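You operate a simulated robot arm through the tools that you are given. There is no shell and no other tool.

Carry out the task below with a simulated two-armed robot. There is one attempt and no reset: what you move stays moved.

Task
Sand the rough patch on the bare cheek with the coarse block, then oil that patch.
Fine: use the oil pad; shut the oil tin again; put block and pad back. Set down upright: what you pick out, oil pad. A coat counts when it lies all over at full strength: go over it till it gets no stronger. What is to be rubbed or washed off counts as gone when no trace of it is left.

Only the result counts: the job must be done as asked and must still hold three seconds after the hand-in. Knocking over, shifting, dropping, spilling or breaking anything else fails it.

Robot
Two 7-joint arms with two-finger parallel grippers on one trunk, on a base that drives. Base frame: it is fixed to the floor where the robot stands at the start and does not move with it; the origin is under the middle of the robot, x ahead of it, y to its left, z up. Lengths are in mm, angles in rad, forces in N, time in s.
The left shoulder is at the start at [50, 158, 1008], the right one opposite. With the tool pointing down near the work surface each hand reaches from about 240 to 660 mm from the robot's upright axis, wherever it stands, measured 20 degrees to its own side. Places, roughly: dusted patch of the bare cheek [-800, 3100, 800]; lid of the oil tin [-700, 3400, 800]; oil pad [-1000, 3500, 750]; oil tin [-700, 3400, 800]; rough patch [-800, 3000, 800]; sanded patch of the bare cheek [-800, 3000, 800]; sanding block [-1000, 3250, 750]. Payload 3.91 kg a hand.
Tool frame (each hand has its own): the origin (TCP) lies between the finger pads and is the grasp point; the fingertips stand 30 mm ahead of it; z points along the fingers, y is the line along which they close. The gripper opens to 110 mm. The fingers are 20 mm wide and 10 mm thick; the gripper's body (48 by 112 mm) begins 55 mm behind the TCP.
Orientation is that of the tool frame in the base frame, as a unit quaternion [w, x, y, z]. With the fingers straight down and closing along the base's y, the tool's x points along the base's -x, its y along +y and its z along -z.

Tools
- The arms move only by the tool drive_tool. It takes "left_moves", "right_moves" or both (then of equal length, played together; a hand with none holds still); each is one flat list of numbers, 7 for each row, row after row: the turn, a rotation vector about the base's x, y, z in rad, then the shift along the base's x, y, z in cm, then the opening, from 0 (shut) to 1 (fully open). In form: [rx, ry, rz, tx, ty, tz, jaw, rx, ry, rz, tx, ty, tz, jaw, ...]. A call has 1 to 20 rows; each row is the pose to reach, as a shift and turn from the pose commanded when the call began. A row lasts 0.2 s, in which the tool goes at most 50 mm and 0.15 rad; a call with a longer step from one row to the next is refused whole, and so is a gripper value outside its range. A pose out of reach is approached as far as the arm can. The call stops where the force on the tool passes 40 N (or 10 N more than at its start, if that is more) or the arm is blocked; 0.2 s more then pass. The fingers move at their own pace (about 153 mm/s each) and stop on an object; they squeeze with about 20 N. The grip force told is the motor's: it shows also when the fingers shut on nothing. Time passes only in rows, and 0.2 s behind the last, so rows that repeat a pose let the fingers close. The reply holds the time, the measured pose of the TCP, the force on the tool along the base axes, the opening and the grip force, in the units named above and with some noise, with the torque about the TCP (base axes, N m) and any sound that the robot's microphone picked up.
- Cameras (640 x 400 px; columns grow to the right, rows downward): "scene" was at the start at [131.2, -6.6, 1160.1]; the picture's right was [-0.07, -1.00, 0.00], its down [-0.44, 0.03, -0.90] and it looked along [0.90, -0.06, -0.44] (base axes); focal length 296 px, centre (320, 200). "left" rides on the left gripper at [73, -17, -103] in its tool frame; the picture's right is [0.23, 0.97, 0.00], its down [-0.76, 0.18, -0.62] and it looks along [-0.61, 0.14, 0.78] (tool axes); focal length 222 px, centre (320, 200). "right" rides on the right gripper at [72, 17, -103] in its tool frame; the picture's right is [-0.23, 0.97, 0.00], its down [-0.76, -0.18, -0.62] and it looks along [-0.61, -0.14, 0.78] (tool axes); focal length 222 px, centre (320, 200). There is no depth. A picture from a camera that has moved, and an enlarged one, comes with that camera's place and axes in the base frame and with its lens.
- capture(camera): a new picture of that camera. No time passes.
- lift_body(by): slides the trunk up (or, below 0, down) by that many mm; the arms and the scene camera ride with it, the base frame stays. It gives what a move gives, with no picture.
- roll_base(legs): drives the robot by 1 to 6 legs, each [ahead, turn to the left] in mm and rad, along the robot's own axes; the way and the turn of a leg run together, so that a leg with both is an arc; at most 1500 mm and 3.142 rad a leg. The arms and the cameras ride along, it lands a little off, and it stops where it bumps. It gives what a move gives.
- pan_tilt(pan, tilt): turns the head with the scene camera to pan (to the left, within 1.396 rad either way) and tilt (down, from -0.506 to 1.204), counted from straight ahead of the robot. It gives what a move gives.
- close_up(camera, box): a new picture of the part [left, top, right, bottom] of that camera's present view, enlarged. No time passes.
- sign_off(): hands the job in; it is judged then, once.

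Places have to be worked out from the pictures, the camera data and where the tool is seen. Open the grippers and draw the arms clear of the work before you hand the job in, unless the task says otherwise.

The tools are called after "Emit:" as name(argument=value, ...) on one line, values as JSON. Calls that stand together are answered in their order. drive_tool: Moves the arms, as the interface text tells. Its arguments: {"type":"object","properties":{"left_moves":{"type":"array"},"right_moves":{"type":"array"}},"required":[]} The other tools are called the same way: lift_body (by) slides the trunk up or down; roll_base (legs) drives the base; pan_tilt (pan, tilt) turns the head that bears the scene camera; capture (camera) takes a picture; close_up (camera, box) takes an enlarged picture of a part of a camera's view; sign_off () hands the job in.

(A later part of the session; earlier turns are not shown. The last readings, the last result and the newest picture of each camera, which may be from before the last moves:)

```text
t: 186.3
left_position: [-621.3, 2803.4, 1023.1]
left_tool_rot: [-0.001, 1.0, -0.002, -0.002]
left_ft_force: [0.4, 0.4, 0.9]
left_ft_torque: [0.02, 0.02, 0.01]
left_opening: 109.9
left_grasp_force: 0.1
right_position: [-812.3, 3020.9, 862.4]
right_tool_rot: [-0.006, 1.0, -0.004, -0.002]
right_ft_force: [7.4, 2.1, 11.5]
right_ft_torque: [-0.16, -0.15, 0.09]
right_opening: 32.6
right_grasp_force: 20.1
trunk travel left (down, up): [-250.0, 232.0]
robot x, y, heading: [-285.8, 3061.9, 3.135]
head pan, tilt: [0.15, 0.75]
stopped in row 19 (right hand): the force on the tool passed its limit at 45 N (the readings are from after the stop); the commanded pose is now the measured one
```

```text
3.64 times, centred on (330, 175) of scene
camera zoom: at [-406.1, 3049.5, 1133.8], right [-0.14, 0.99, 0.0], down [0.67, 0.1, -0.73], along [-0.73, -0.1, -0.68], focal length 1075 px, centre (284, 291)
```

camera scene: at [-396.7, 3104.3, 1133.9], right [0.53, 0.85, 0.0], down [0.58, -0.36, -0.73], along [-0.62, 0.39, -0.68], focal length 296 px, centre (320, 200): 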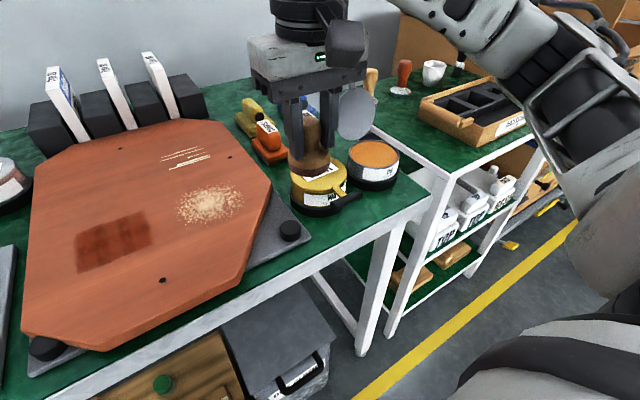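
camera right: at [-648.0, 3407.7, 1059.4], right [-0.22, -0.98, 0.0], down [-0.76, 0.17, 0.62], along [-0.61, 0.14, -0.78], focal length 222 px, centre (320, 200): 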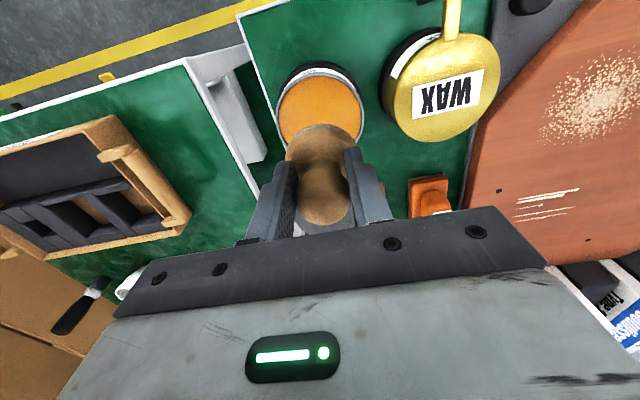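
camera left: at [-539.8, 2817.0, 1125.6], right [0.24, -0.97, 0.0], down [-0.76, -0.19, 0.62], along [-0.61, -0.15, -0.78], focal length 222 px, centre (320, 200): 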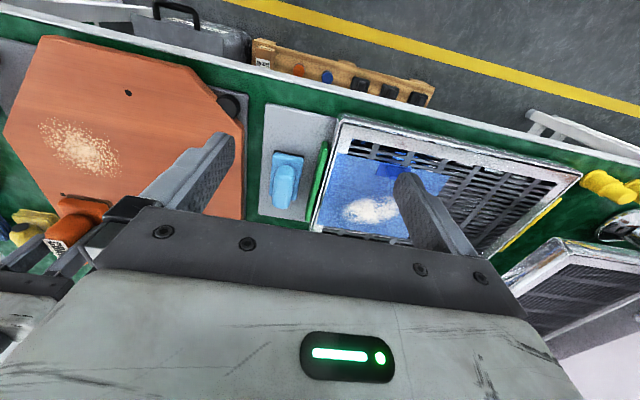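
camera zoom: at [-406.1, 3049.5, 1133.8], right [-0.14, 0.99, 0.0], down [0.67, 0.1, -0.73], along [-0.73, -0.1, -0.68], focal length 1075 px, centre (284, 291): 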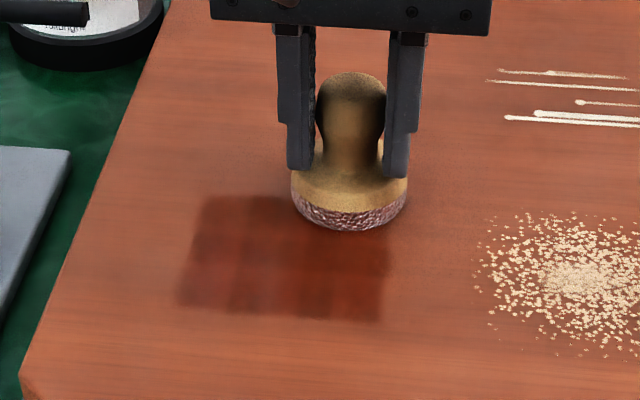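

The stroke stopped on friction (45 N), no harm; the coat is visibly darker and more even. I continue the back line and cross strokes from here with slightly less pressure.

Emit:
drive_tool(right_moves=[0, 0, 0, 0.1, -2.5, 0, 0.1, 0, 0, 0, 0.1, -5, 0, 0.1, 0, 0, 0, 0.3, -6.2, 0, 0.1, 0, 0, 0, 3, -6.2, 0, 0.1, 0, 0, 0, 6.4, -6.2, 0, 0.1, 0, 0, 0, 6.4, -4.5, 0, 0.1, 0, 0, 0, 3, -4.5, 0, 0.1, 0, 0, 0, 0, -4.5, 0, 0.1, 0, 0, 0, 0, -2.8, 0, 0.1, 0, 0, 0, 3, -2.8, 0, 0.1, 0, 0, 0, 6.4, -2.8, 0, 0.1, 0, 0, 0, 6.4, -1, 0, 0.1, 0, 0, 0, 3, -1, 0, 0.1, 0, 0, 0, 0, -1, 0, 0.1, 0, 0, 0, 0, 0.8, 0, 0.1, 0, 0, 0, 3, 0.8, 0, 0.1, 0, 0, 0, 6.4, 0.8, 0, 0.1, 0, 0, 0, 6.4, 1.6, 0, 0.1, 0, 0, 0, 3, 1.6, 0, 0.1, 0, 0, 0, 0, 1.6, 0, 0.1])

Emit:
close_up(camera="scene", box=[260, 120, 400, 230])

```text
t: 190.5
left_position: [-621.4, 2803.3, 1023.4]
left_tool_rot: [0.0, 1.0, -0.002, -0.002]
left_ft_force: [0.0, -0.4, -0.8]
left_ft_torque: [0.01, 0.02, -0.01]
left_opening: 109.8
left_grasp_force: 0.1
right_position: [-811.0, 3036.1, 864.4]
right_tool_rot: [-0.009, 1.0, -0.003, 0.0]
right_ft_force: [12.2, -1.0, 15.2]
right_ft_torque: [-0.31, -0.28, 0.2]
right_opening: 32.2
right_grasp_force: 19.5
trunk travel left (down, up): [-250.0, 232.0]
robot x, y, heading: [-280.3, 3059.2, 3.134]
head pan, tilt: [0.15, 0.75]
```

```text
3.64 times, centred on (330, 175) of scene
camera zoom: at [-405.6, 3049.5, 1134.2], right [-0.14, 0.99, 0.0], down [0.67, 0.1, -0.73], along [-0.73, -0.1, -0.68], focal length 1075 px, centre (284, 291)
```

zoom: 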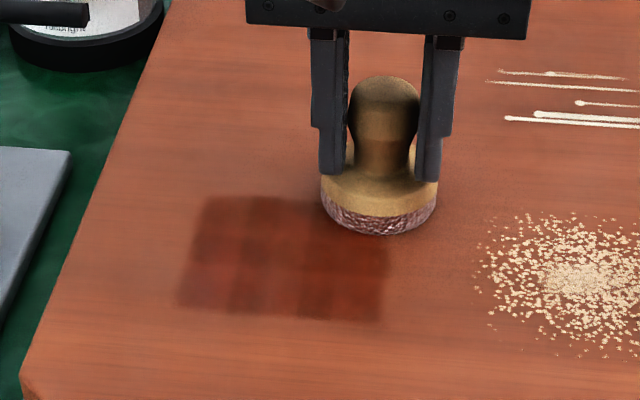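

I lift the pad aside, correcting the slight tilt, and look at the coat.

Emit:
drive_tool(right_moves=[0, 0, 0, 0, 0, 2, 0.1, 0, 0, 0, 3, 0, 5, 0.1, -0.018, 0, 0.01, 7, -1, 7, 0.1, -0.018, 0, 0.01, 10, -4, 8, 0.1, -0.018, 0, 0.01, 12.5, -8, 8, 0.1, -0.018, 0, 0.01, 12.5, -12, 8, 0.1])

Emit:
close_up(camera="scene", box=[260, 120, 400, 230])

Emit:
close_up(camera="scene", box=[290, 155, 370, 215])

```text
t: 191.9
left_position: [-623.7, 2802.9, 1021.4]
left_tool_rot: [-0.001, 1.0, -0.001, 0.0]
left_ft_force: [-1.0, -0.8, 0.8]
left_ft_torque: [0.02, -0.01, -0.01]
left_opening: 110.1
left_grasp_force: 0.0
right_position: [-688.4, 2915.7, 941.1]
right_tool_rot: [0.0, 1.0, -0.001, 0.0]
right_ft_force: [0.4, -0.3, -1.0]
right_ft_torque: [0.0, 0.0, -0.02]
right_opening: 32.0
right_grasp_force: 19.8
trunk travel left (down, up): [-250.0, 232.0]
robot x, y, heading: [-283.9, 3062.1, 3.137]
head pan, tilt: [0.15, 0.75]
```

```text
3.64 times, centred on (330, 175) of scene
camera zoom: at [-408.0, 3049.0, 1133.9], right [-0.14, 0.99, 0.0], down [0.68, 0.1, -0.73], along [-0.72, -0.1, -0.68], focal length 1075 px, centre (284, 291)
```

zoom: 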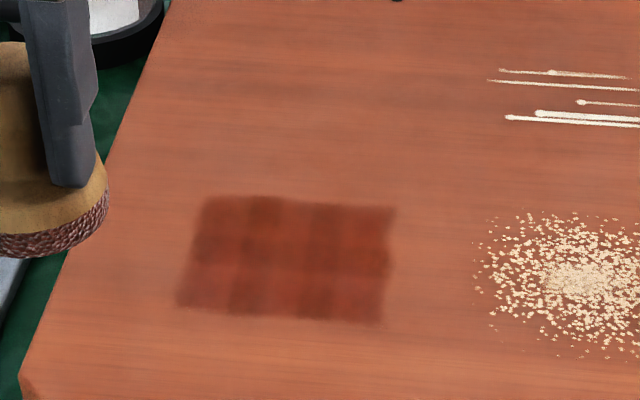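

```text
6.67 times, centred on (330, 185) of scene
camera zoom: at [-408.0, 3049.0, 1133.9], right [-0.14, 0.99, 0.0], down [0.68, 0.1, -0.73], along [-0.72, -0.1, -0.68], focal length 1971 px, centre (253, 300)
```

zoom: 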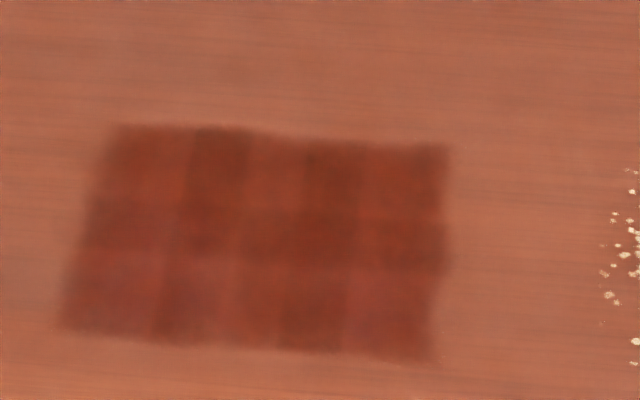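

The coat is close to even but still shows slightly lighter cells at the left and front. I go over it again with dense strokes, emphasising the left and front parts.

Emit:
drive_tool(right_moves=[0, 0, 0, 0, 4, 0, 0.1, 0, 0, 0, -3, 7, 0, 0.1, 0, 0, 0, -6.5, 7.9, -2, 0.1, 0, 0, 0, -9.3, 7.9, -5, 0.1, 0, 0, 0, -9.3, 7.9, -7.2, 0.1, 0, 0, 0, -9.3, 7.9, -7.7, 0.1, 0, 0, 0, -9.3, 7.9, -7.95, 0.1, 0, 0, 0, -9.3, 7.9, -7.95, 0.1])

```text
t: 193.7
left_position: [-622.8, 2804.3, 1023.5]
left_tool_rot: [-0.001, 1.0, -0.002, -0.001]
left_ft_force: [0.6, 0.1, -0.2]
left_ft_torque: [0.0, 0.03, -0.01]
left_opening: 110.2
left_grasp_force: 0.0
right_position: [-781.6, 2996.1, 863.8]
right_tool_rot: [0.003, 1.0, 0.001, -0.004]
right_ft_force: [-1.7, -0.9, 18.5]
right_ft_torque: [0.2, 0.31, 0.02]
right_opening: 32.2
right_grasp_force: 19.6
trunk travel left (down, up): [-250.0, 232.0]
robot x, y, heading: [-286.6, 3058.7, 3.135]
head pan, tilt: [0.15, 0.75]
```

18.5 N; I ease off half a millimetre and make y-strokes on close lines over the front half and middle.

Emit:
drive_tool(right_moves=[0, 0, 0, 2, -2.5, 0.06, 0.1, 0, 0, 0, 3.7, -4.3, 0.06, 0.1, 0, 0, 0, 3.7, -1.5, 0.06, 0.1, 0, 0, 0, 3.7, 1.5, 0.06, 0.1, 0, 0, 0, 3.7, 4.3, 0.06, 0.1, 0, 0, 0, 2.6, 4.3, 0.06, 0.1, 0, 0, 0, 2.6, 1.5, 0.06, 0.1, 0, 0, 0, 2.6, -1.5, 0.06, 0.1, 0, 0, 0, 2.6, -4.3, 0.06, 0.1, 0, 0, 0, 1.5, -4.3, 0.06, 0.1, 0, 0, 0, 1.5, -1.5, 0.06, 0.1, 0, 0, 0, 1.5, 1.5, 0.06, 0.1, 0, 0, 0, 1.5, 4.3, 0.06, 0.1, 0, 0, 0, 0.4, 4.3, 0.06, 0.1, 0, 0, 0, 0.4, 1.5, 0.06, 0.1, 0, 0, 0, 0.4, -1.5, 0.06, 0.1, 0, 0, 0, 0.4, -4.3, 0.06, 0.1, 0, 0, 0, -0.7, -4.3, 0.06, 0.1, 0, 0, 0, -0.7, -1.5, 0.06, 0.1, 0, 0, 0, -0.7, 1.5, 0.06, 0.1])

```text
t: 197.9
left_position: [-623.2, 2803.4, 1022.0]
left_tool_rot: [-0.001, 1.0, -0.002, 0.0]
left_ft_force: [0.0, -0.4, -0.3]
left_ft_torque: [0.03, 0.02, 0.03]
left_opening: 109.8
left_grasp_force: 0.1
right_position: [-788.4, 3009.8, 863.3]
right_tool_rot: [0.001, 1.0, 0.0, -0.003]
right_ft_force: [-2.4, -3.8, 7.5]
right_ft_torque: [0.0, 0.24, 0.11]
right_opening: 32.3
right_grasp_force: 19.9
trunk travel left (down, up): [-250.0, 232.0]
robot x, y, heading: [-287.3, 3063.9, 3.134]
head pan, tilt: [0.15, 0.75]
```

Now the back half and the left edge.

Emit:
drive_tool(right_moves=[0, 0, 0, 0, 2.8, -0.05, 0.1, 0, 0, 0, -1.1, 2.8, -0.05, 0.1, 0, 0, 0, -1.1, 0, -0.05, 0.1, 0, 0, 0, -1.1, -3, -0.05, 0.1, 0, 0, 0, -1.1, -5.7, -0.05, 0.1, 0, 0, 0, -2, -5.5, -0.05, 0.1, 0, 0, 0, -2, -3, -0.05, 0.1, 0, 0, 0, -2, 0, -0.05, 0.1, 0, 0, 0, -2.2, 2.8, -0.05, 0.1, 0, 0, 0, -2.9, 2.8, -0.05, 0.1, 0, 0, 0, -2.9, 0, -0.05, 0.1, 0, 0, 0, -2.8, -3, -0.05, 0.1, 0, 0, 0, -2.6, -5.3, -0.05, 0.1, 0, 0, 0, 0, -5.8, -0.05, 0.1, 0, 0, 0, 3, -5.8, -0.05, 0.1, 0, 0, 0, 4.4, -5.8, -0.05, 0.1, 0, 0, 0, 4.4, -4.4, -0.05, 0.1, 0, 0, 0, 1, -4.4, -0.05, 0.1, 0, 0, 0, -2.4, -4.4, -0.05, 0.1, 0, 0, 0, 0, -1.5, -0.05, 0.1])

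```text
t: 202.1
left_position: [-622.8, 2803.5, 1022.6]
left_tool_rot: [-0.001, 1.0, -0.002, -0.001]
left_ft_force: [0.5, -0.4, -0.6]
left_ft_torque: [-0.01, 0.01, 0.01]
left_opening: 110.1
left_grasp_force: 0.0
right_position: [-788.9, 2996.1, 864.5]
right_tool_rot: [0.001, 1.0, -0.002, -0.006]
right_ft_force: [-10.4, -7.4, 21.2]
right_ft_torque: [-0.14, 0.41, 0.1]
right_opening: 32.2
right_grasp_force: 19.9
trunk travel left (down, up): [-250.0, 232.0]
robot x, y, heading: [-286.5, 3057.9, 3.136]
head pan, tilt: [0.15, 0.75]
```

I lift and compare again.

Emit:
drive_tool(right_moves=[0, 0, 0, 0, 0, 2, 0.1, 0, 0, 0, 3, 0, 5, 0.1, 0, 0, 0, 6, -2, 7, 0.1, 0, 0, 0, 9, -5, 8, 0.1, 0, 0, 0, 10, -8, 8, 0.1])

Emit:
close_up(camera="scene", box=[260, 120, 400, 230])

Emit:
close_up(camera="scene", box=[290, 155, 370, 215])

Emit:
close_up(camera="scene", box=[150, 100, 310, 220])

```text
t: 203.3
left_position: [-623.9, 2803.1, 1020.9]
left_tool_rot: [-0.001, 1.0, -0.002, 0.0]
left_ft_force: [0.0, 1.1, -0.2]
left_ft_torque: [-0.01, -0.01, 0.0]
left_opening: 109.7
left_grasp_force: 0.0
right_position: [-688.6, 2915.7, 940.8]
right_tool_rot: [0.0, 1.0, 0.0, -0.002]
right_ft_force: [0.6, -0.7, 0.0]
right_ft_torque: [-0.01, -0.01, 0.03]
right_opening: 32.4
right_grasp_force: 19.9
trunk travel left (down, up): [-250.0, 232.0]
robot x, y, heading: [-282.5, 3061.5, 3.134]
head pan, tilt: [0.15, 0.75]
```

```text
3.64 times, centred on (330, 175) of scene
camera zoom: at [-408.0, 3049.1, 1133.9], right [-0.14, 0.99, 0.0], down [0.68, 0.1, -0.73], along [-0.72, -0.1, -0.68], focal length 1075 px, centre (284, 291)
```

zoom: 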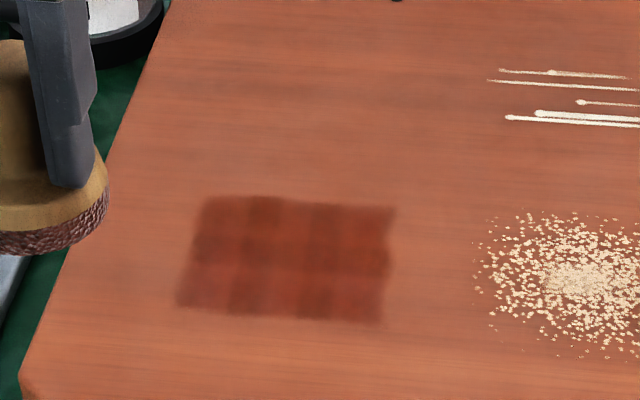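

```text
6.67 times, centred on (330, 185) of scene
camera zoom: at [-408.0, 3049.1, 1133.9], right [-0.14, 0.99, 0.0], down [0.68, 0.1, -0.73], along [-0.72, -0.1, -0.68], focal length 1971 px, centre (253, 300)
```

zoom: 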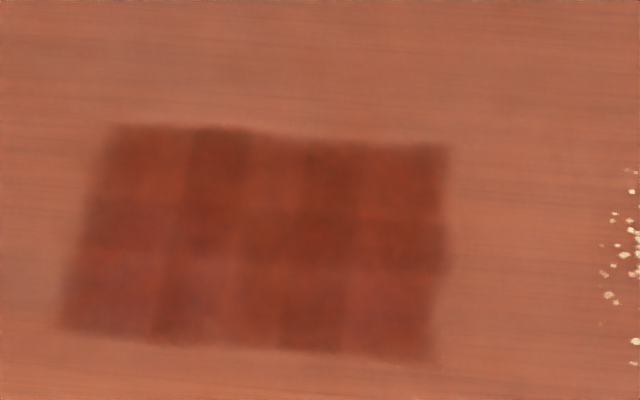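

```text
3.33 times, centred on (230, 160) of scene
camera zoom: at [-408.0, 3049.1, 1133.9], right [-0.14, 0.99, 0.0], down [0.68, 0.1, -0.73], along [-0.72, -0.1, -0.68], focal length 986 px, centre (620, 333)
```

zoom: 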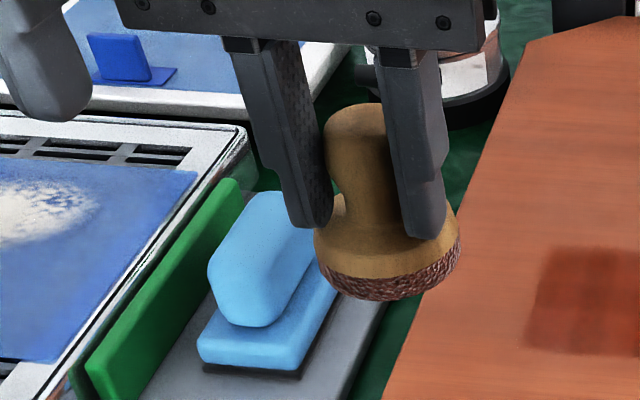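

No further change while the felt is still dark and wet, so the coat is at full strength all over. Now I bring the hand to a neutral place before driving the base back toward y = 3150.

Emit:
drive_tool(right_moves=[0, 0, 0, 1.5, 4, 1, 0.1, 0, 0, 0, 2.4, 8.5, 1.5, 0.1, 0, 0, 0, 2.4, 13, 1.5, 0.1, 0, 0, 0, 2.4, 17, 1.5, 0.1, 0, 0, 0, 2.4, 17, 1.5, 0.1])

```text
t: 204.5
left_position: [-622.8, 2802.4, 1021.9]
left_tool_rot: [-0.002, 1.0, -0.002, 0.0]
left_ft_force: [0.0, 0.3, 0.2]
left_ft_torque: [-0.03, -0.01, 0.02]
left_opening: 110.0
left_grasp_force: 0.1
right_position: [-664.2, 3087.7, 957.9]
right_tool_rot: [0.0, 1.0, 0.0, -0.001]
right_ft_force: [0.3, 0.4, -1.7]
right_ft_torque: [0.0, 0.01, 0.01]
right_opening: 32.3
right_grasp_force: 20.2
trunk travel left (down, up): [-250.0, 232.0]
robot x, y, heading: [-283.5, 3059.1, 3.134]
head pan, tilt: [0.15, 0.75]
```

Now the base shift to about y = 3155.

Emit:
roll_base(legs=[[-100, 0], [0, 0.3], [-318, 0], [0, -0.295], [408, 0]])

Emit:
pan_tilt(pan=-0.45, tilt=0.75)

Emit:
capture(camera="scene")

```text
t: 211.5
left_position: [-618.1, 2896.4, 1021.5]
left_tool_rot: [0.0, 1.0, 0.0, 0.001]
left_ft_force: [-0.9, 0.3, -0.6]
left_ft_torque: [-0.01, 0.02, 0.03]
left_opening: 110.1
left_grasp_force: 0.1
right_position: [-661.0, 3181.2, 958.1]
right_tool_rot: [0.001, 1.0, 0.001, -0.001]
right_ft_force: [1.1, 0.8, -0.9]
right_ft_torque: [-0.04, -0.03, 0.03]
right_opening: 32.2
right_grasp_force: 19.8
trunk travel left (down, up): [-250.0, 232.0]
robot x, y, heading: [-280.2, 3155.1, 3.134]
head pan, tilt: [0.15, 0.75]
```

```text
t: 212.5
left_position: [-619.2, 2895.8, 1022.5]
left_tool_rot: [-0.001, 1.0, -0.001, 0.0]
left_ft_force: [0.0, -1.0, 0.1]
left_ft_torque: [0.02, 0.03, 0.02]
left_opening: 110.1
left_grasp_force: 0.0
right_position: [-661.2, 3179.5, 958.0]
right_tool_rot: [0.001, 1.0, 0.001, 0.0]
right_ft_force: [0.2, -0.3, 0.0]
right_ft_torque: [0.01, 0.01, -0.03]
right_opening: 32.0
right_grasp_force: 19.9
trunk travel left (down, up): [-250.0, 232.0]
robot x, y, heading: [-281.6, 3150.0, 3.136]
head pan, tilt: [-0.45, 0.75]
```

```text
taken
camera scene: at [-396.0, 3191.0, 1133.9], right [0.44, 0.9, 0.0], down [0.61, -0.3, -0.73], along [-0.66, 0.32, -0.68], focal length 296 px, centre (320, 200)
```

scene: 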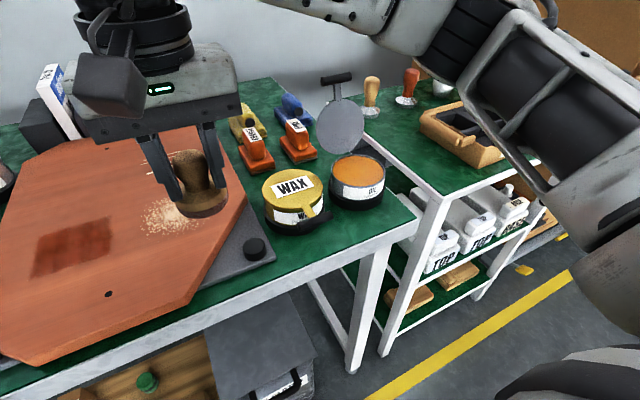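

The lid still stands at its stop. I carry the pad round the left lane to behind the lid at z about 1002, so the wooden rim of the pad is level with the bar.

Emit:
drive_tool(right_moves=[0, 0, 0, -2, 4, 1, 0.1, 0, 0, 0, -4, 8.2, 1.5, 0.1, 0, 0, 0, -6, 12.5, 2, 0.1, 0, 0, 0, -10.5, 13, 2, 0.1, 0, 0, 0, -15, 13, 3, 0.1, 0, 0, 0, -19.5, 13, 4, 0.1, 0, 0, 0, -20.3, 16.5, 4.4, 0.1, 0, 0, 0, -20.3, 20.5, 4.4, 0.1, 0, 0, 0, -20.3, 24.4, 4.4, 0.1, 0, 0, 0, -20.3, 24.4, 4.4, 0.1])

Emit:
capture(camera="scene")

Emit:
close_up(camera="scene", box=[260, 0, 440, 180])

Emit:
capture(camera="right")

```text
t: 214.7
left_position: [-619.3, 2897.9, 1022.3]
left_tool_rot: [-0.001, 1.0, -0.001, 0.0]
left_ft_force: [0.1, -0.3, 0.5]
left_ft_torque: [0.0, -0.01, 0.01]
left_opening: 110.2
left_grasp_force: 0.1
right_position: [-862.0, 3424.3, 1001.8]
right_tool_rot: [0.001, 1.0, 0.001, -0.001]
right_ft_force: [-0.2, -0.3, -0.5]
right_ft_torque: [0.03, 0.01, 0.02]
right_opening: 32.0
right_grasp_force: 19.8
trunk travel left (down, up): [-250.0, 232.0]
robot x, y, heading: [-278.8, 3155.2, 3.139]
head pan, tilt: [-0.45, 0.75]
```

```text
taken
camera scene: at [-396.0, 3191.1, 1133.9], right [0.44, 0.9, 0.0], down [0.61, -0.3, -0.73], along [-0.66, 0.32, -0.68], focal length 296 px, centre (320, 200)
```

scene: 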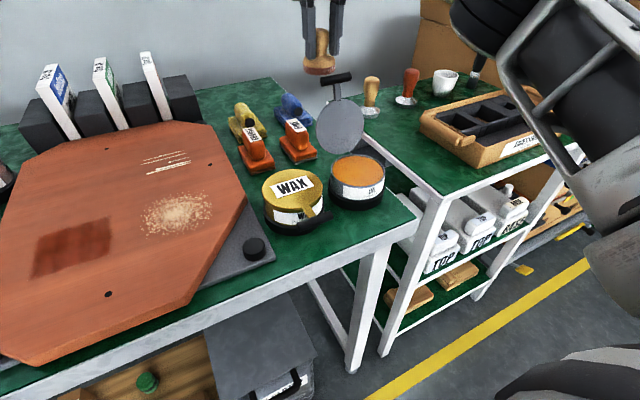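

```text
2.22 times, centred on (350, 90) of scene
camera zoom: at [-396.0, 3191.1, 1133.9], right [0.44, 0.9, 0.0], down [0.61, -0.3, -0.73], along [-0.66, 0.32, -0.68], focal length 657 px, centre (253, 444)
```

zoom: 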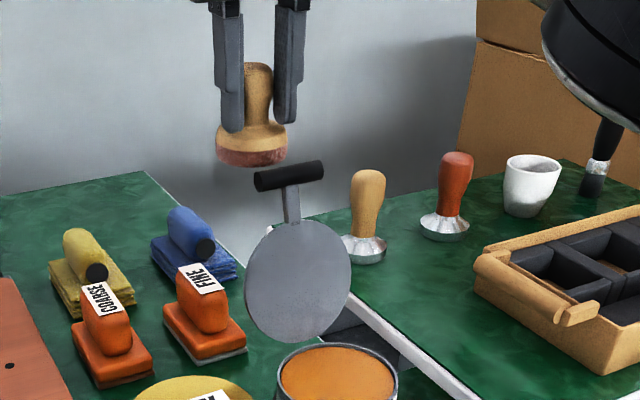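

```text
taken
camera right: at [-788.6, 3408.1, 1104.1], right [-0.22, -0.97, 0.0], down [-0.76, 0.18, 0.62], along [-0.61, 0.14, -0.78], focal length 222 px, centre (320, 200)
```

right: 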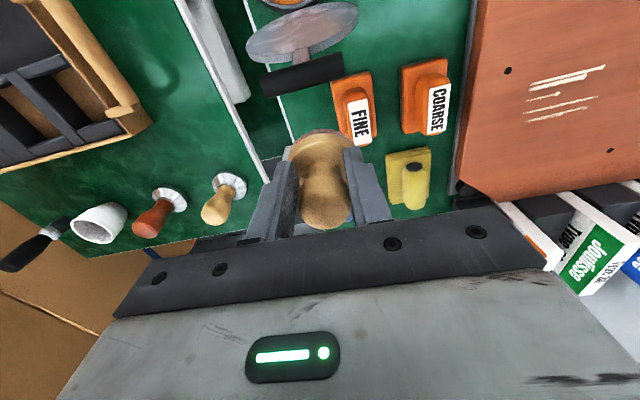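

The bar is at about (-813, 3425, 954). From the picture the pad's wooden rim is about 31 mm below the TCP, so I lower to z 988 and push the bar gently forward with the wooden rim.

Emit:
drive_tool(right_moves=[0, 0, 0, 0, 0.1, -1.4, 0.1, 0, 0, 0, 1, 0.1, -1.4, 0.1, 0, 0, 0, 2, 0.1, -1.4, 0.1, 0, 0, 0, 3, 0.1, -1.3, 0.1, 0, 0, 0, 4, 0.1, -1.3, 0.1, 0, 0, 0, 4, 0.1, -1.3, 0.1])

Emit:
close_up(camera="scene", box=[260, 0, 440, 180])

```text
t: 216.1
left_position: [-618.1, 2895.6, 1022.3]
left_tool_rot: [-0.001, 1.0, 0.0, 0.0]
left_ft_force: [0.4, 0.9, -0.4]
left_ft_torque: [0.0, 0.0, 0.02]
left_opening: 110.2
left_grasp_force: 0.1
right_position: [-822.8, 3425.2, 989.7]
right_tool_rot: [0.001, 1.0, 0.001, -0.001]
right_ft_force: [0.1, 0.5, -0.6]
right_ft_torque: [0.01, -0.03, 0.02]
right_opening: 31.9
right_grasp_force: 19.9
trunk travel left (down, up): [-250.0, 232.0]
robot x, y, heading: [-281.9, 3156.1, 3.135]
head pan, tilt: [-0.45, 0.75]
```

```text
2.22 times, centred on (350, 90) of scene
camera zoom: at [-396.0, 3191.1, 1133.9], right [0.44, 0.9, 0.0], down [0.61, -0.3, -0.73], along [-0.66, 0.32, -0.68], focal length 657 px, centre (253, 444)
```

zoom: 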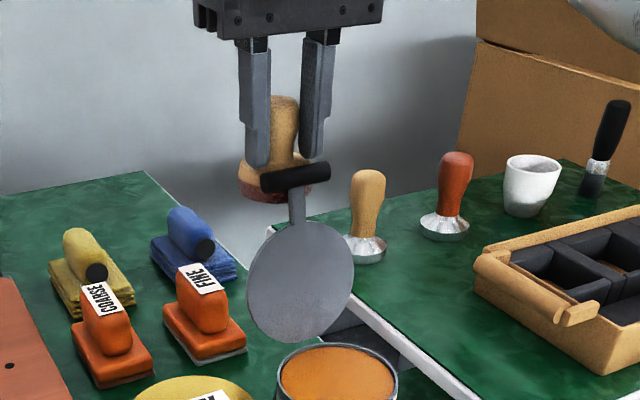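

The rim is behind the bar at the right height and the lid is starting to move. I push 35 mm further.

Emit:
drive_tool(right_moves=[0, 0, 0, 1, 0, 0, 0.1, 0, 0, 0, 2, 0, 0, 0.1, 0, 0, 0, 3, 0, 0, 0.1, 0, 0, 0, 3.8, 0, 0, 0.1, 0, 0, 0, 3.8, 0, 0, 0.1])

Emit:
close_up(camera="scene", box=[260, 0, 440, 180])

```text
t: 217.3
left_position: [-617.7, 2895.3, 1023.1]
left_tool_rot: [-0.001, 1.0, -0.001, 0.001]
left_ft_force: [1.0, 0.9, 0.9]
left_ft_torque: [0.02, 0.0, 0.0]
left_opening: 110.1
left_grasp_force: 0.1
right_position: [-785.2, 3424.2, 989.1]
right_tool_rot: [0.001, 1.0, 0.001, -0.001]
right_ft_force: [0.4, 0.4, -0.1]
right_ft_torque: [-0.01, 0.01, -0.02]
right_opening: 31.8
right_grasp_force: 20.1
trunk travel left (down, up): [-250.0, 232.0]
robot x, y, heading: [-279.6, 3156.7, 3.137]
head pan, tilt: [-0.45, 0.75]
```

```text
2.22 times, centred on (350, 90) of scene
camera zoom: at [-396.0, 3191.1, 1133.9], right [0.44, 0.9, 0.0], down [0.61, -0.3, -0.73], along [-0.66, 0.32, -0.68], focal length 657 px, centre (253, 444)
```

zoom: 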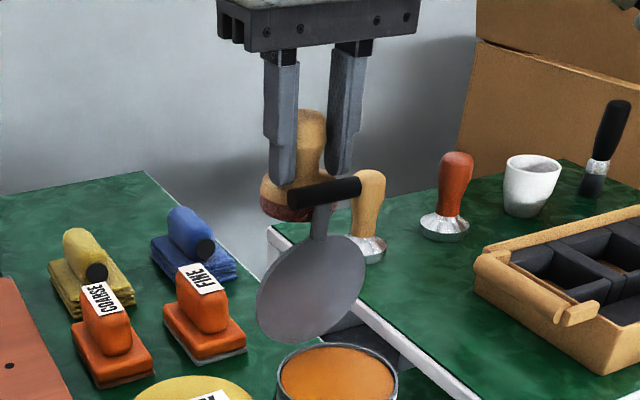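

The lid now leans forward at about 72°. I push 10 mm more, then draw back and go over the pad's place.

Emit:
drive_tool(right_moves=[0, 0, 0, 1, 0, 0, 0.1, 0, 0, 0, 1, 0, 0, 0.1, 0, 0, 0, -2, 0, 0, 0.1, 0, 0, 0, -5, 1, -0.5, 0.1, 0, 0, 0, -8, 2.4, -2, 0.1, 0, 0, 0, -9.2, 2.7, -5, 0.1, 0, 0, 0, -10.3, 2.75, -8.5, 0.1, 0, 0, 0, -10.3, 2.75, -8.5, 0.1])

Emit:
close_up(camera="scene", box=[260, 20, 440, 200])

Emit:
capture(camera="right")

```text
t: 219.1
left_position: [-619.1, 2896.4, 1021.3]
left_tool_rot: [0.0, 1.0, -0.001, 0.0]
left_ft_force: [-0.7, -0.1, -0.6]
left_ft_torque: [-0.02, 0.0, 0.0]
left_opening: 110.1
left_grasp_force: 0.1
right_position: [-888.8, 3451.2, 904.7]
right_tool_rot: [-0.001, 1.0, 0.001, -0.001]
right_ft_force: [-0.9, -0.7, -0.5]
right_ft_torque: [-0.01, 0.01, -0.02]
right_opening: 32.0
right_grasp_force: 19.4
trunk travel left (down, up): [-250.0, 232.0]
robot x, y, heading: [-279.1, 3155.1, 3.14]
head pan, tilt: [-0.45, 0.75]
```

```text
2.22 times, centred on (350, 110) of scene
camera zoom: at [-396.1, 3191.1, 1133.9], right [0.44, 0.9, 0.0], down [0.61, -0.3, -0.73], along [-0.66, 0.32, -0.68], focal length 657 px, centre (253, 400)
```

zoom: 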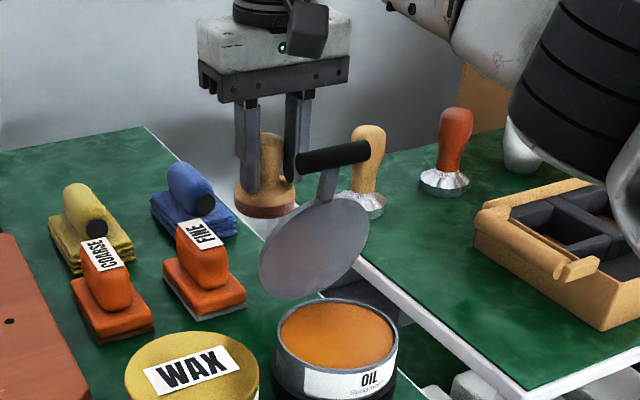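

```text
taken
camera right: at [-814.8, 3434.4, 1006.9], right [-0.22, -0.97, 0.0], down [-0.76, 0.18, 0.62], along [-0.61, 0.14, -0.78], focal length 222 px, centre (320, 200)
```

right: 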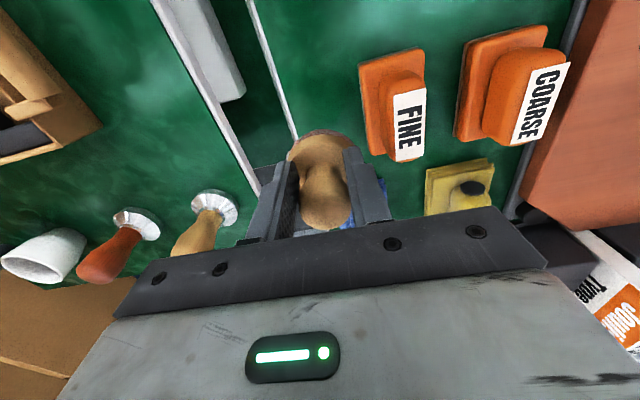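

The pad is right over its place and the lid is clear. I lower it to just above the table, then in fine steps to contact.

Emit:
drive_tool(right_moves=[0, 0, 0, 0, 0, -3, 0.1, 0, 0, 0, 0, 0, -5.5, 0.1, 0, 0, 0, 0, 0, -6.6, 0.1, 0, 0, 0, 0, 0, -6.8, 0.1, 0, 0, 0, 0, 0, -7.0, 0.1, 0, 0, 0, 0, 0, -7.1, 0.1, 0, 0, 0, 0, 0, -7.1, 0.1])

```text
t: 220.7
left_position: [-618.5, 2894.9, 1022.1]
left_tool_rot: [0.0, 1.0, 0.0, -0.001]
left_ft_force: [0.1, 0.3, 0.5]
left_ft_torque: [0.01, -0.04, -0.01]
left_opening: 110.2
left_grasp_force: 0.1
right_position: [-887.6, 3452.7, 833.7]
right_tool_rot: [0.001, 1.0, 0.002, -0.003]
right_ft_force: [2.0, 0.0, 3.2]
right_ft_torque: [-0.01, 0.05, -0.01]
right_opening: 31.7
right_grasp_force: 20.3
trunk travel left (down, up): [-250.0, 232.0]
robot x, y, heading: [-280.4, 3154.4, 3.136]
head pan, tilt: [-0.45, 0.75]
```

Contact with 3 N. I press 1 mm to seat it flat, open slowly and rise straight up.

Emit:
drive_tool(right_moves=[0, 0, 0, 0, 0, -0.12, 0.1, 0, 0, 0, 0, 0, -0.12, 0.1, 0, 0, 0, 0, 0, 0, 0.1, 0, 0, 0, 0, 0, 0, 0.45, 0, 0, 0, 0, 0, 0, 0.47, 0, 0, 0, 0, 0, 0.8, 0.47, 0, 0, 0, 0, 0, 4, 0.47, 0, 0, 0, 0.5, 0, 8, 0.47, 0, 0, 0, 1, 0, 11, 0.47])

Emit:
close_up(camera="scene", box=[260, 20, 440, 200])

Emit:
capture(camera="right")

```text
t: 222.7
left_position: [-618.2, 2895.7, 1022.4]
left_tool_rot: [-0.001, 1.0, 0.0, 0.0]
left_ft_force: [0.8, -0.4, 1.0]
left_ft_torque: [-0.01, 0.0, -0.01]
left_opening: 110.1
left_grasp_force: 0.1
right_position: [-877.4, 3450.7, 943.3]
right_tool_rot: [0.0, 1.0, 0.001, -0.001]
right_ft_force: [0.4, -0.2, 1.0]
right_ft_torque: [0.0, -0.01, -0.01]
right_opening: 51.8
right_grasp_force: 0.0
trunk travel left (down, up): [-250.0, 232.0]
robot x, y, heading: [-283.1, 3156.3, 3.136]
head pan, tilt: [-0.45, 0.75]
```

```text
2.22 times, centred on (350, 110) of scene
camera zoom: at [-395.8, 3191.0, 1133.9], right [0.44, 0.9, 0.0], down [0.61, -0.3, -0.73], along [-0.66, 0.32, -0.68], focal length 657 px, centre (253, 400)
```

zoom: 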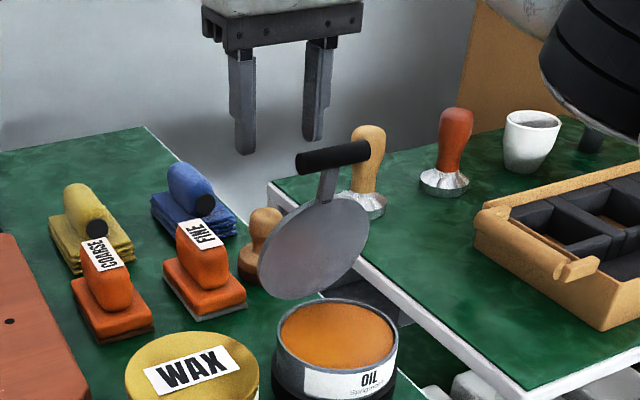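

```text
taken
camera right: at [-803.8, 3434.9, 1045.8], right [-0.22, -0.97, 0.0], down [-0.76, 0.18, 0.62], along [-0.61, 0.14, -0.78], focal length 222 px, centre (320, 200)
```

right: 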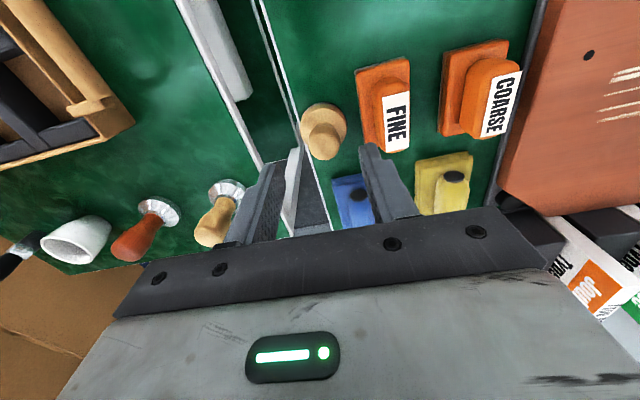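

The oil pad stands upright in its place. Now I close the lid: with the fingers 27 mm apart (straddling the tab) I push the bar forward from behind and follow its arc down.

Emit:
drive_tool(right_moves=[0, 0, 0, 0, -1, 2.5, 0.25, 0, 0, 0, 2, -2.5, 3.4, 0.25, 0, 0, 0, 5, -2.6, 3.4, 0.25, 0, 0, 0, 8, -2.6, 3.4, 0.25, 0, 0, 0, 10, -2.6, 3.4, 0.25, 0, 0, 0, 10, -2.6, 3.4, 0.25])

Emit:
close_up(camera="scene", box=[260, 20, 440, 200])

```text
t: 224.1
left_position: [-619.6, 2895.9, 1022.4]
left_tool_rot: [0.0, 1.0, -0.001, 0.001]
left_ft_force: [-0.5, 0.0, -0.4]
left_ft_torque: [0.0, -0.02, 0.0]
left_opening: 110.2
left_grasp_force: 0.0
right_position: [-777.5, 3427.3, 976.3]
right_tool_rot: [0.001, 1.0, 0.0, -0.001]
right_ft_force: [0.3, -0.7, -0.6]
right_ft_torque: [-0.01, -0.02, -0.03]
right_opening: 27.2
right_grasp_force: 0.0
trunk travel left (down, up): [-250.0, 232.0]
robot x, y, heading: [-276.8, 3154.4, 3.136]
head pan, tilt: [-0.45, 0.75]
```

```text
2.22 times, centred on (350, 110) of scene
camera zoom: at [-396.0, 3191.1, 1133.9], right [0.44, 0.9, 0.0], down [0.61, -0.3, -0.73], along [-0.66, 0.32, -0.68], focal length 657 px, centre (253, 400)
```

zoom: 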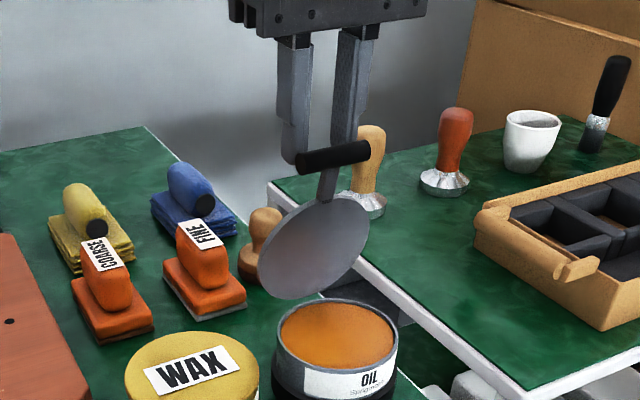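

The fingers stand just behind the bar. I push on along the arc.

Emit:
drive_tool(right_moves=[0, 0, 0, 0.5, -0.1, -0.3, 0.25, 0, 0, 0, 1.6, -0.1, -0.6, 0.25, 0, 0, 0, 2.8, -0.1, -0.9, 0.25, 0, 0, 0, 3.9, -0.1, -1.5, 0.25, 0, 0, 0, 4.9, -0.1, -2.1, 0.25, 0, 0, 0, 6.1, -0.1, -3, 0.25, 0, 0, 0, 6.1, -0.1, -3, 0.25])

Emit:
close_up(camera="scene", box=[260, 20, 440, 200])

```text
t: 225.7
left_position: [-619.2, 2894.1, 1022.2]
left_tool_rot: [0.0, 1.0, -0.001, 0.0]
left_ft_force: [0.6, 0.2, 0.0]
left_ft_torque: [0.01, -0.02, -0.01]
left_opening: 110.2
left_grasp_force: 0.0
right_position: [-717.3, 3425.8, 946.2]
right_tool_rot: [0.001, 1.0, 0.001, -0.001]
right_ft_force: [0.5, 1.2, -0.5]
right_ft_torque: [-0.01, 0.0, 0.0]
right_opening: 27.4
right_grasp_force: 0.0
trunk travel left (down, up): [-250.0, 232.0]
robot x, y, heading: [-280.1, 3153.9, 3.137]
head pan, tilt: [-0.45, 0.75]
```

```text
2.22 times, centred on (350, 110) of scene
camera zoom: at [-396.0, 3191.1, 1133.9], right [0.44, 0.9, 0.0], down [0.61, -0.3, -0.73], along [-0.66, 0.32, -0.68], focal length 657 px, centre (253, 400)
```

zoom: 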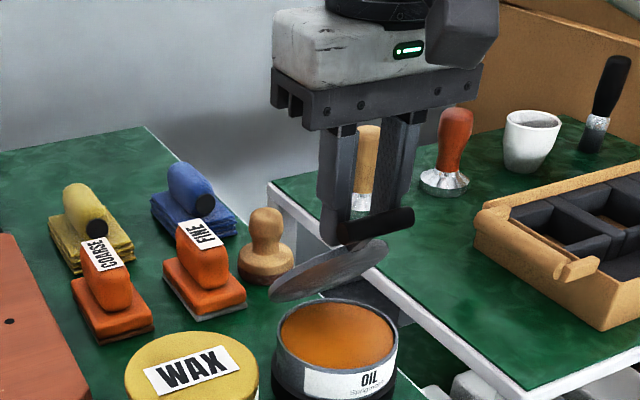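

The lid is at about 50°. Now I rise, move over the bar and press it down along its arc toward closed.

Emit:
drive_tool(right_moves=[0, 0, 0, -0.3, 0, 2.5, 0.25, 0, 0, 0, -0.3, 0, 4.5, 0.25, 0, 0, 0, 1.5, 0, 4.5, 0.25, 0, 0, 0, 1.5, 0, 2.2, 0.25, 0, 0, 0, 2.6, 0, 0.1, 0.25, 0, 0, 0, 4, 0, -1.8, 0.25, 0, 0, 0, 5.1, 0, -3.9, 0.25, 0, 0, 0, 5.1, 0, -3.9, 0.25])

Emit:
close_up(camera="scene", box=[280, 40, 460, 220])

```text
t: 227.5
left_position: [-618.9, 2895.4, 1022.1]
left_tool_rot: [-0.001, 1.0, 0.0, 0.0]
left_ft_force: [0.2, 0.3, 0.2]
left_ft_torque: [-0.02, -0.01, 0.0]
left_opening: 109.9
left_grasp_force: 0.0
right_position: [-663.4, 3425.5, 907.7]
right_tool_rot: [0.001, 1.0, 0.0, -0.001]
right_ft_force: [-0.3, 0.0, -0.6]
right_ft_torque: [0.02, 0.02, -0.03]
right_opening: 27.4
right_grasp_force: 0.0
trunk travel left (down, up): [-250.0, 232.0]
robot x, y, heading: [-281.5, 3153.8, 3.137]
head pan, tilt: [-0.45, 0.75]
```

```text
2.22 times, centred on (370, 130) of scene
camera zoom: at [-396.0, 3191.1, 1133.9], right [0.44, 0.9, 0.0], down [0.61, -0.3, -0.73], along [-0.66, 0.32, -0.68], focal length 657 px, centre (209, 356)
```

zoom: 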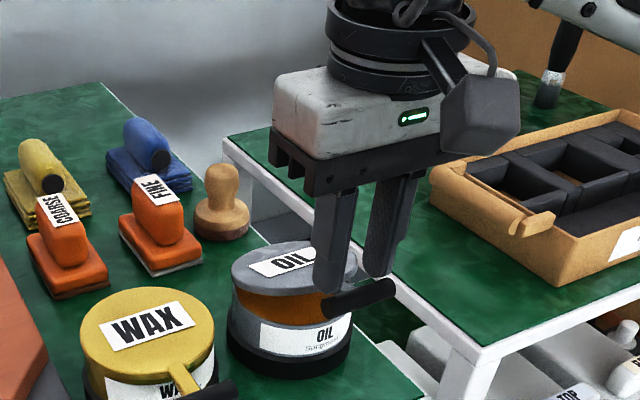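

The lid is nearly shut. I press the bar down the last 35 mm slowly.

Emit:
drive_tool(right_moves=[0, 0, 0, 0.4, 0, -1.2, 0.25, 0, 0, 0, 0.8, 0, -2.3, 0.25, 0, 0, 0, 1.1, 0, -2.8, 0.25, 0, 0, 0, 1.2, 0, -3.2, 0.25, 0, 0, 0, 1.2, 0, -3.5, 0.25, 0, 0, 0, 1.2, 0, -3.5, 0.25])

Emit:
close_up(camera="scene", box=[280, 80, 460, 220])

```text
t: 228.9
left_position: [-619.3, 2895.8, 1021.8]
left_tool_rot: [-0.001, 1.0, 0.0, 0.0]
left_ft_force: [-0.2, -0.5, 0.1]
left_ft_torque: [0.0, 0.05, 0.0]
left_opening: 110.0
left_grasp_force: 0.1
right_position: [-654.1, 3424.6, 873.7]
right_tool_rot: [0.0, 1.0, 0.001, -0.001]
right_ft_force: [-0.6, -0.3, 0.9]
right_ft_torque: [0.01, -0.01, 0.01]
right_opening: 27.7
right_grasp_force: 0.3
trunk travel left (down, up): [-250.0, 232.0]
robot x, y, heading: [-279.6, 3156.4, 3.133]
head pan, tilt: [-0.45, 0.75]
```

```text
2.86 times, centred on (370, 150) of scene
camera zoom: at [-396.0, 3191.1, 1133.9], right [0.44, 0.9, 0.0], down [0.61, -0.3, -0.73], along [-0.66, 0.32, -0.68], focal length 845 px, centre (177, 343)
```

zoom: 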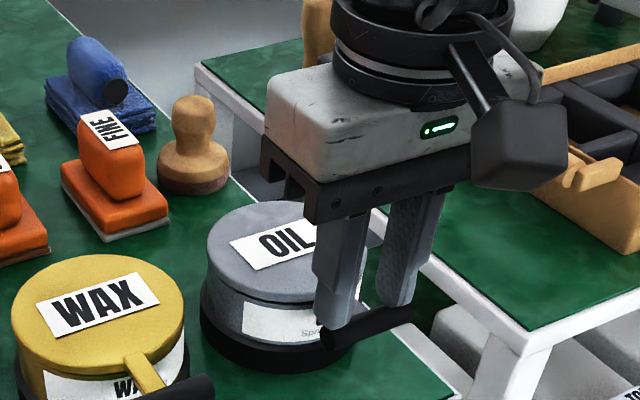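

Almost closed; I press on in 2 mm steps until I feel firm resistance.

Emit:
drive_tool(right_moves=[0, 0, 0, 0, 0, -0.2, 0.25, 0, 0, 0, 0, 0, -0.4, 0.25, 0, 0, 0, 0, 0, -0.6, 0.25, 0, 0, 0, 0, 0, -0.6, 0.25])

```text
t: 229.9
left_position: [-617.7, 2895.5, 1024.2]
left_tool_rot: [-0.003, 1.0, 0.0, -0.001]
left_ft_force: [1.4, -0.4, -0.6]
left_ft_torque: [-0.03, -0.02, 0.01]
left_opening: 109.8
left_grasp_force: 0.2
right_position: [-653.3, 3424.6, 871.2]
right_tool_rot: [0.0, 1.0, 0.001, -0.004]
right_ft_force: [3.2, 0.4, 30.1]
right_ft_torque: [-0.02, -0.17, -0.1]
right_opening: 27.9
right_grasp_force: 0.0
trunk travel left (down, up): [-250.0, 232.0]
robot x, y, heading: [-283.1, 3153.4, 3.138]
head pan, tilt: [-0.45, 0.75]
```

30 N of firm resistance: the lid is shut. I rise straight up and check the tin.

Emit:
drive_tool(right_moves=[0, 0, 0, 0, 0, 1, 0.25, 0, 0, 0, 0, 0, 4, 0.25, 0, 0, 0, 0, 0, 8, 0.4, 0, 0, 0, 3, -3, 10, 0.7, 0, 0, 0, 6, -6, 10, 1, 0, 0, 0, 9, -9, 10, 1, 0, 0, 0, 12, -12, 10, 1, 0, 0, 0, 14, -14, 10, 1])

Emit:
capture(camera="scene")

Emit:
close_up(camera="scene", box=[220, 90, 420, 220])

```text
t: 231.7
left_position: [-619.3, 2896.1, 1022.3]
left_tool_rot: [0.0, 1.0, -0.001, 0.0]
left_ft_force: [0.6, -0.5, -0.1]
left_ft_torque: [0.02, -0.01, -0.01]
left_opening: 110.1
left_grasp_force: 0.1
right_position: [-513.1, 3286.7, 965.7]
right_tool_rot: [0.0, 1.0, 0.002, -0.001]
right_ft_force: [-0.9, 0.0, 0.1]
right_ft_torque: [0.0, 0.01, 0.02]
right_opening: 110.1
right_grasp_force: 0.0
trunk travel left (down, up): [-250.0, 232.0]
robot x, y, heading: [-282.6, 3153.1, 3.135]
head pan, tilt: [-0.45, 0.75]
```

```text
taken
camera scene: at [-396.0, 3190.9, 1133.9], right [0.44, 0.9, 0.0], down [0.61, -0.3, -0.73], along [-0.66, 0.32, -0.68], focal length 296 px, centre (320, 200)
```

scene: 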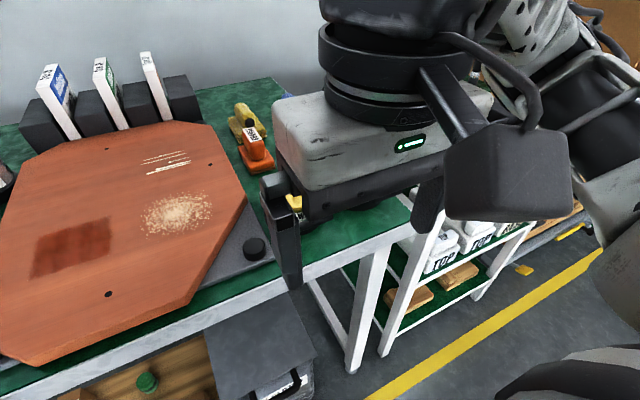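

```text
3.08 times, centred on (320, 155) of scene
camera zoom: at [-396.0, 3190.9, 1133.9], right [0.44, 0.9, 0.0], down [0.61, -0.3, -0.73], along [-0.66, 0.32, -0.68], focal length 910 px, centre (320, 338)
```

zoom: 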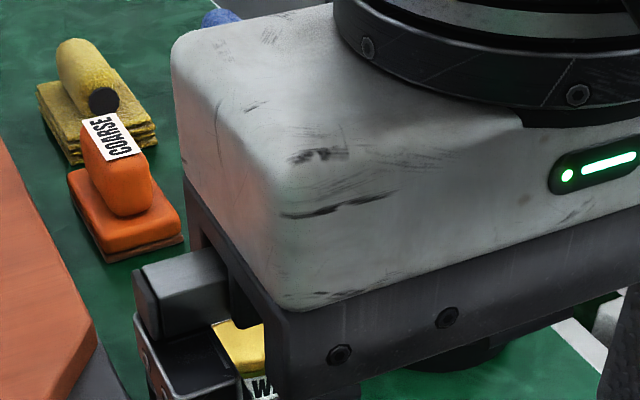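

The hand blocks the view, so I back the base away to clear the work and look at everything.

Emit:
roll_base(legs=[[-350, 0]])

Emit:
pan_tilt(pan=-0.1, tilt=0.6)

Emit:
capture(camera="scene")

Emit:
close_up(camera="scene", box=[320, 120, 440, 200])

Emit:
close_up(camera="scene", box=[180, 120, 360, 220])

```text
t: 233.9
left_position: [-271.6, 2895.5, 1022.3]
left_tool_rot: [0.0, 1.0, -0.007, 0.0]
left_ft_force: [-0.6, 0.1, 0.2]
left_ft_torque: [-0.01, 0.01, 0.03]
left_opening: 110.1
left_grasp_force: 0.1
right_position: [-161.1, 3285.5, 966.2]
right_tool_rot: [0.003, 1.0, -0.006, -0.002]
right_ft_force: [-0.5, 0.3, 0.2]
right_ft_torque: [0.0, -0.01, 0.02]
right_opening: 109.9
right_grasp_force: 0.0
trunk travel left (down, up): [-250.0, 232.0]
robot x, y, heading: [67.8, 3151.2, 3.126]
head pan, tilt: [-0.45, 0.75]
```

```text
t: 234.8
left_position: [-271.8, 2895.3, 1022.8]
left_tool_rot: [-0.001, 1.0, -0.008, -0.001]
left_ft_force: [-0.6, -0.1, -0.5]
left_ft_torque: [0.03, 0.01, -0.03]
left_opening: 109.8
left_grasp_force: 0.0
right_position: [-162.4, 3286.0, 965.9]
right_tool_rot: [0.001, 1.0, -0.006, -0.001]
right_ft_force: [0.6, 0.2, 0.2]
right_ft_torque: [0.01, -0.01, 0.02]
right_opening: 109.9
right_grasp_force: 0.1
trunk travel left (down, up): [-250.0, 232.0]
robot x, y, heading: [71.6, 3149.7, 3.125]
head pan, tilt: [-0.099, 0.6]
```

```text
taken
camera scene: at [-59.0, 3161.5, 1146.8], right [0.12, 0.99, 0.0], down [0.56, -0.07, -0.82], along [-0.82, 0.1, -0.57], focal length 296 px, centre (320, 200)
```

scene: 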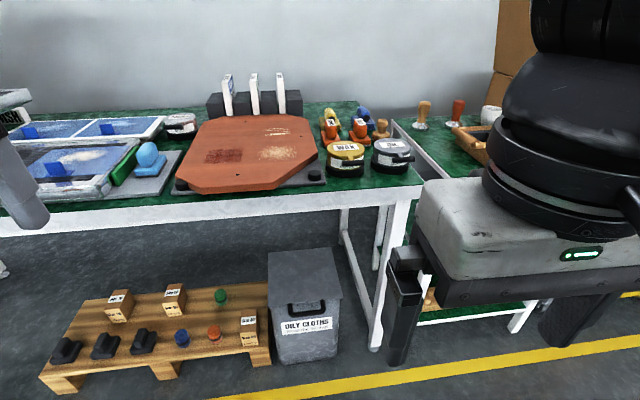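

```text
5.00 times, centred on (380, 160) of scene
camera zoom: at [-59.0, 3161.5, 1146.8], right [0.12, 0.99, 0.0], down [0.56, -0.07, -0.82], along [-0.82, 0.1, -0.57], focal length 1478 px, centre (20, 400)
```

zoom: 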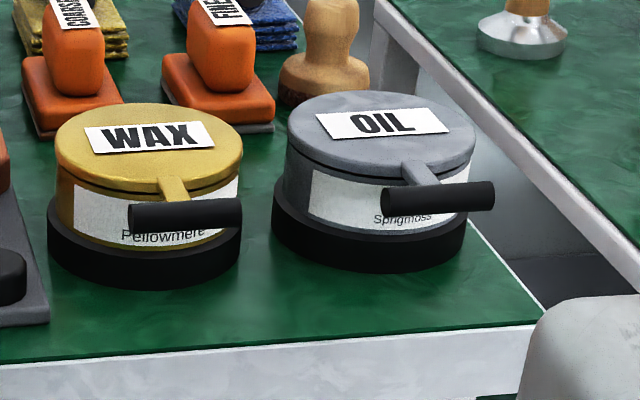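

```text
3.56 times, centred on (270, 170) of scene
camera zoom: at [-59.0, 3161.5, 1146.8], right [0.12, 0.99, 0.0], down [0.56, -0.07, -0.82], along [-0.82, 0.1, -0.57], focal length 1051 px, centre (498, 307)
```

zoom: 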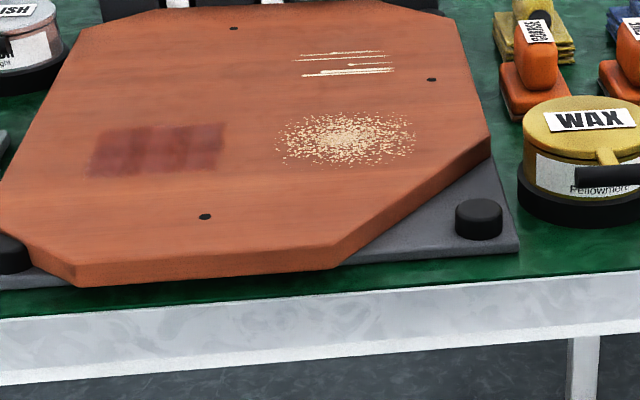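

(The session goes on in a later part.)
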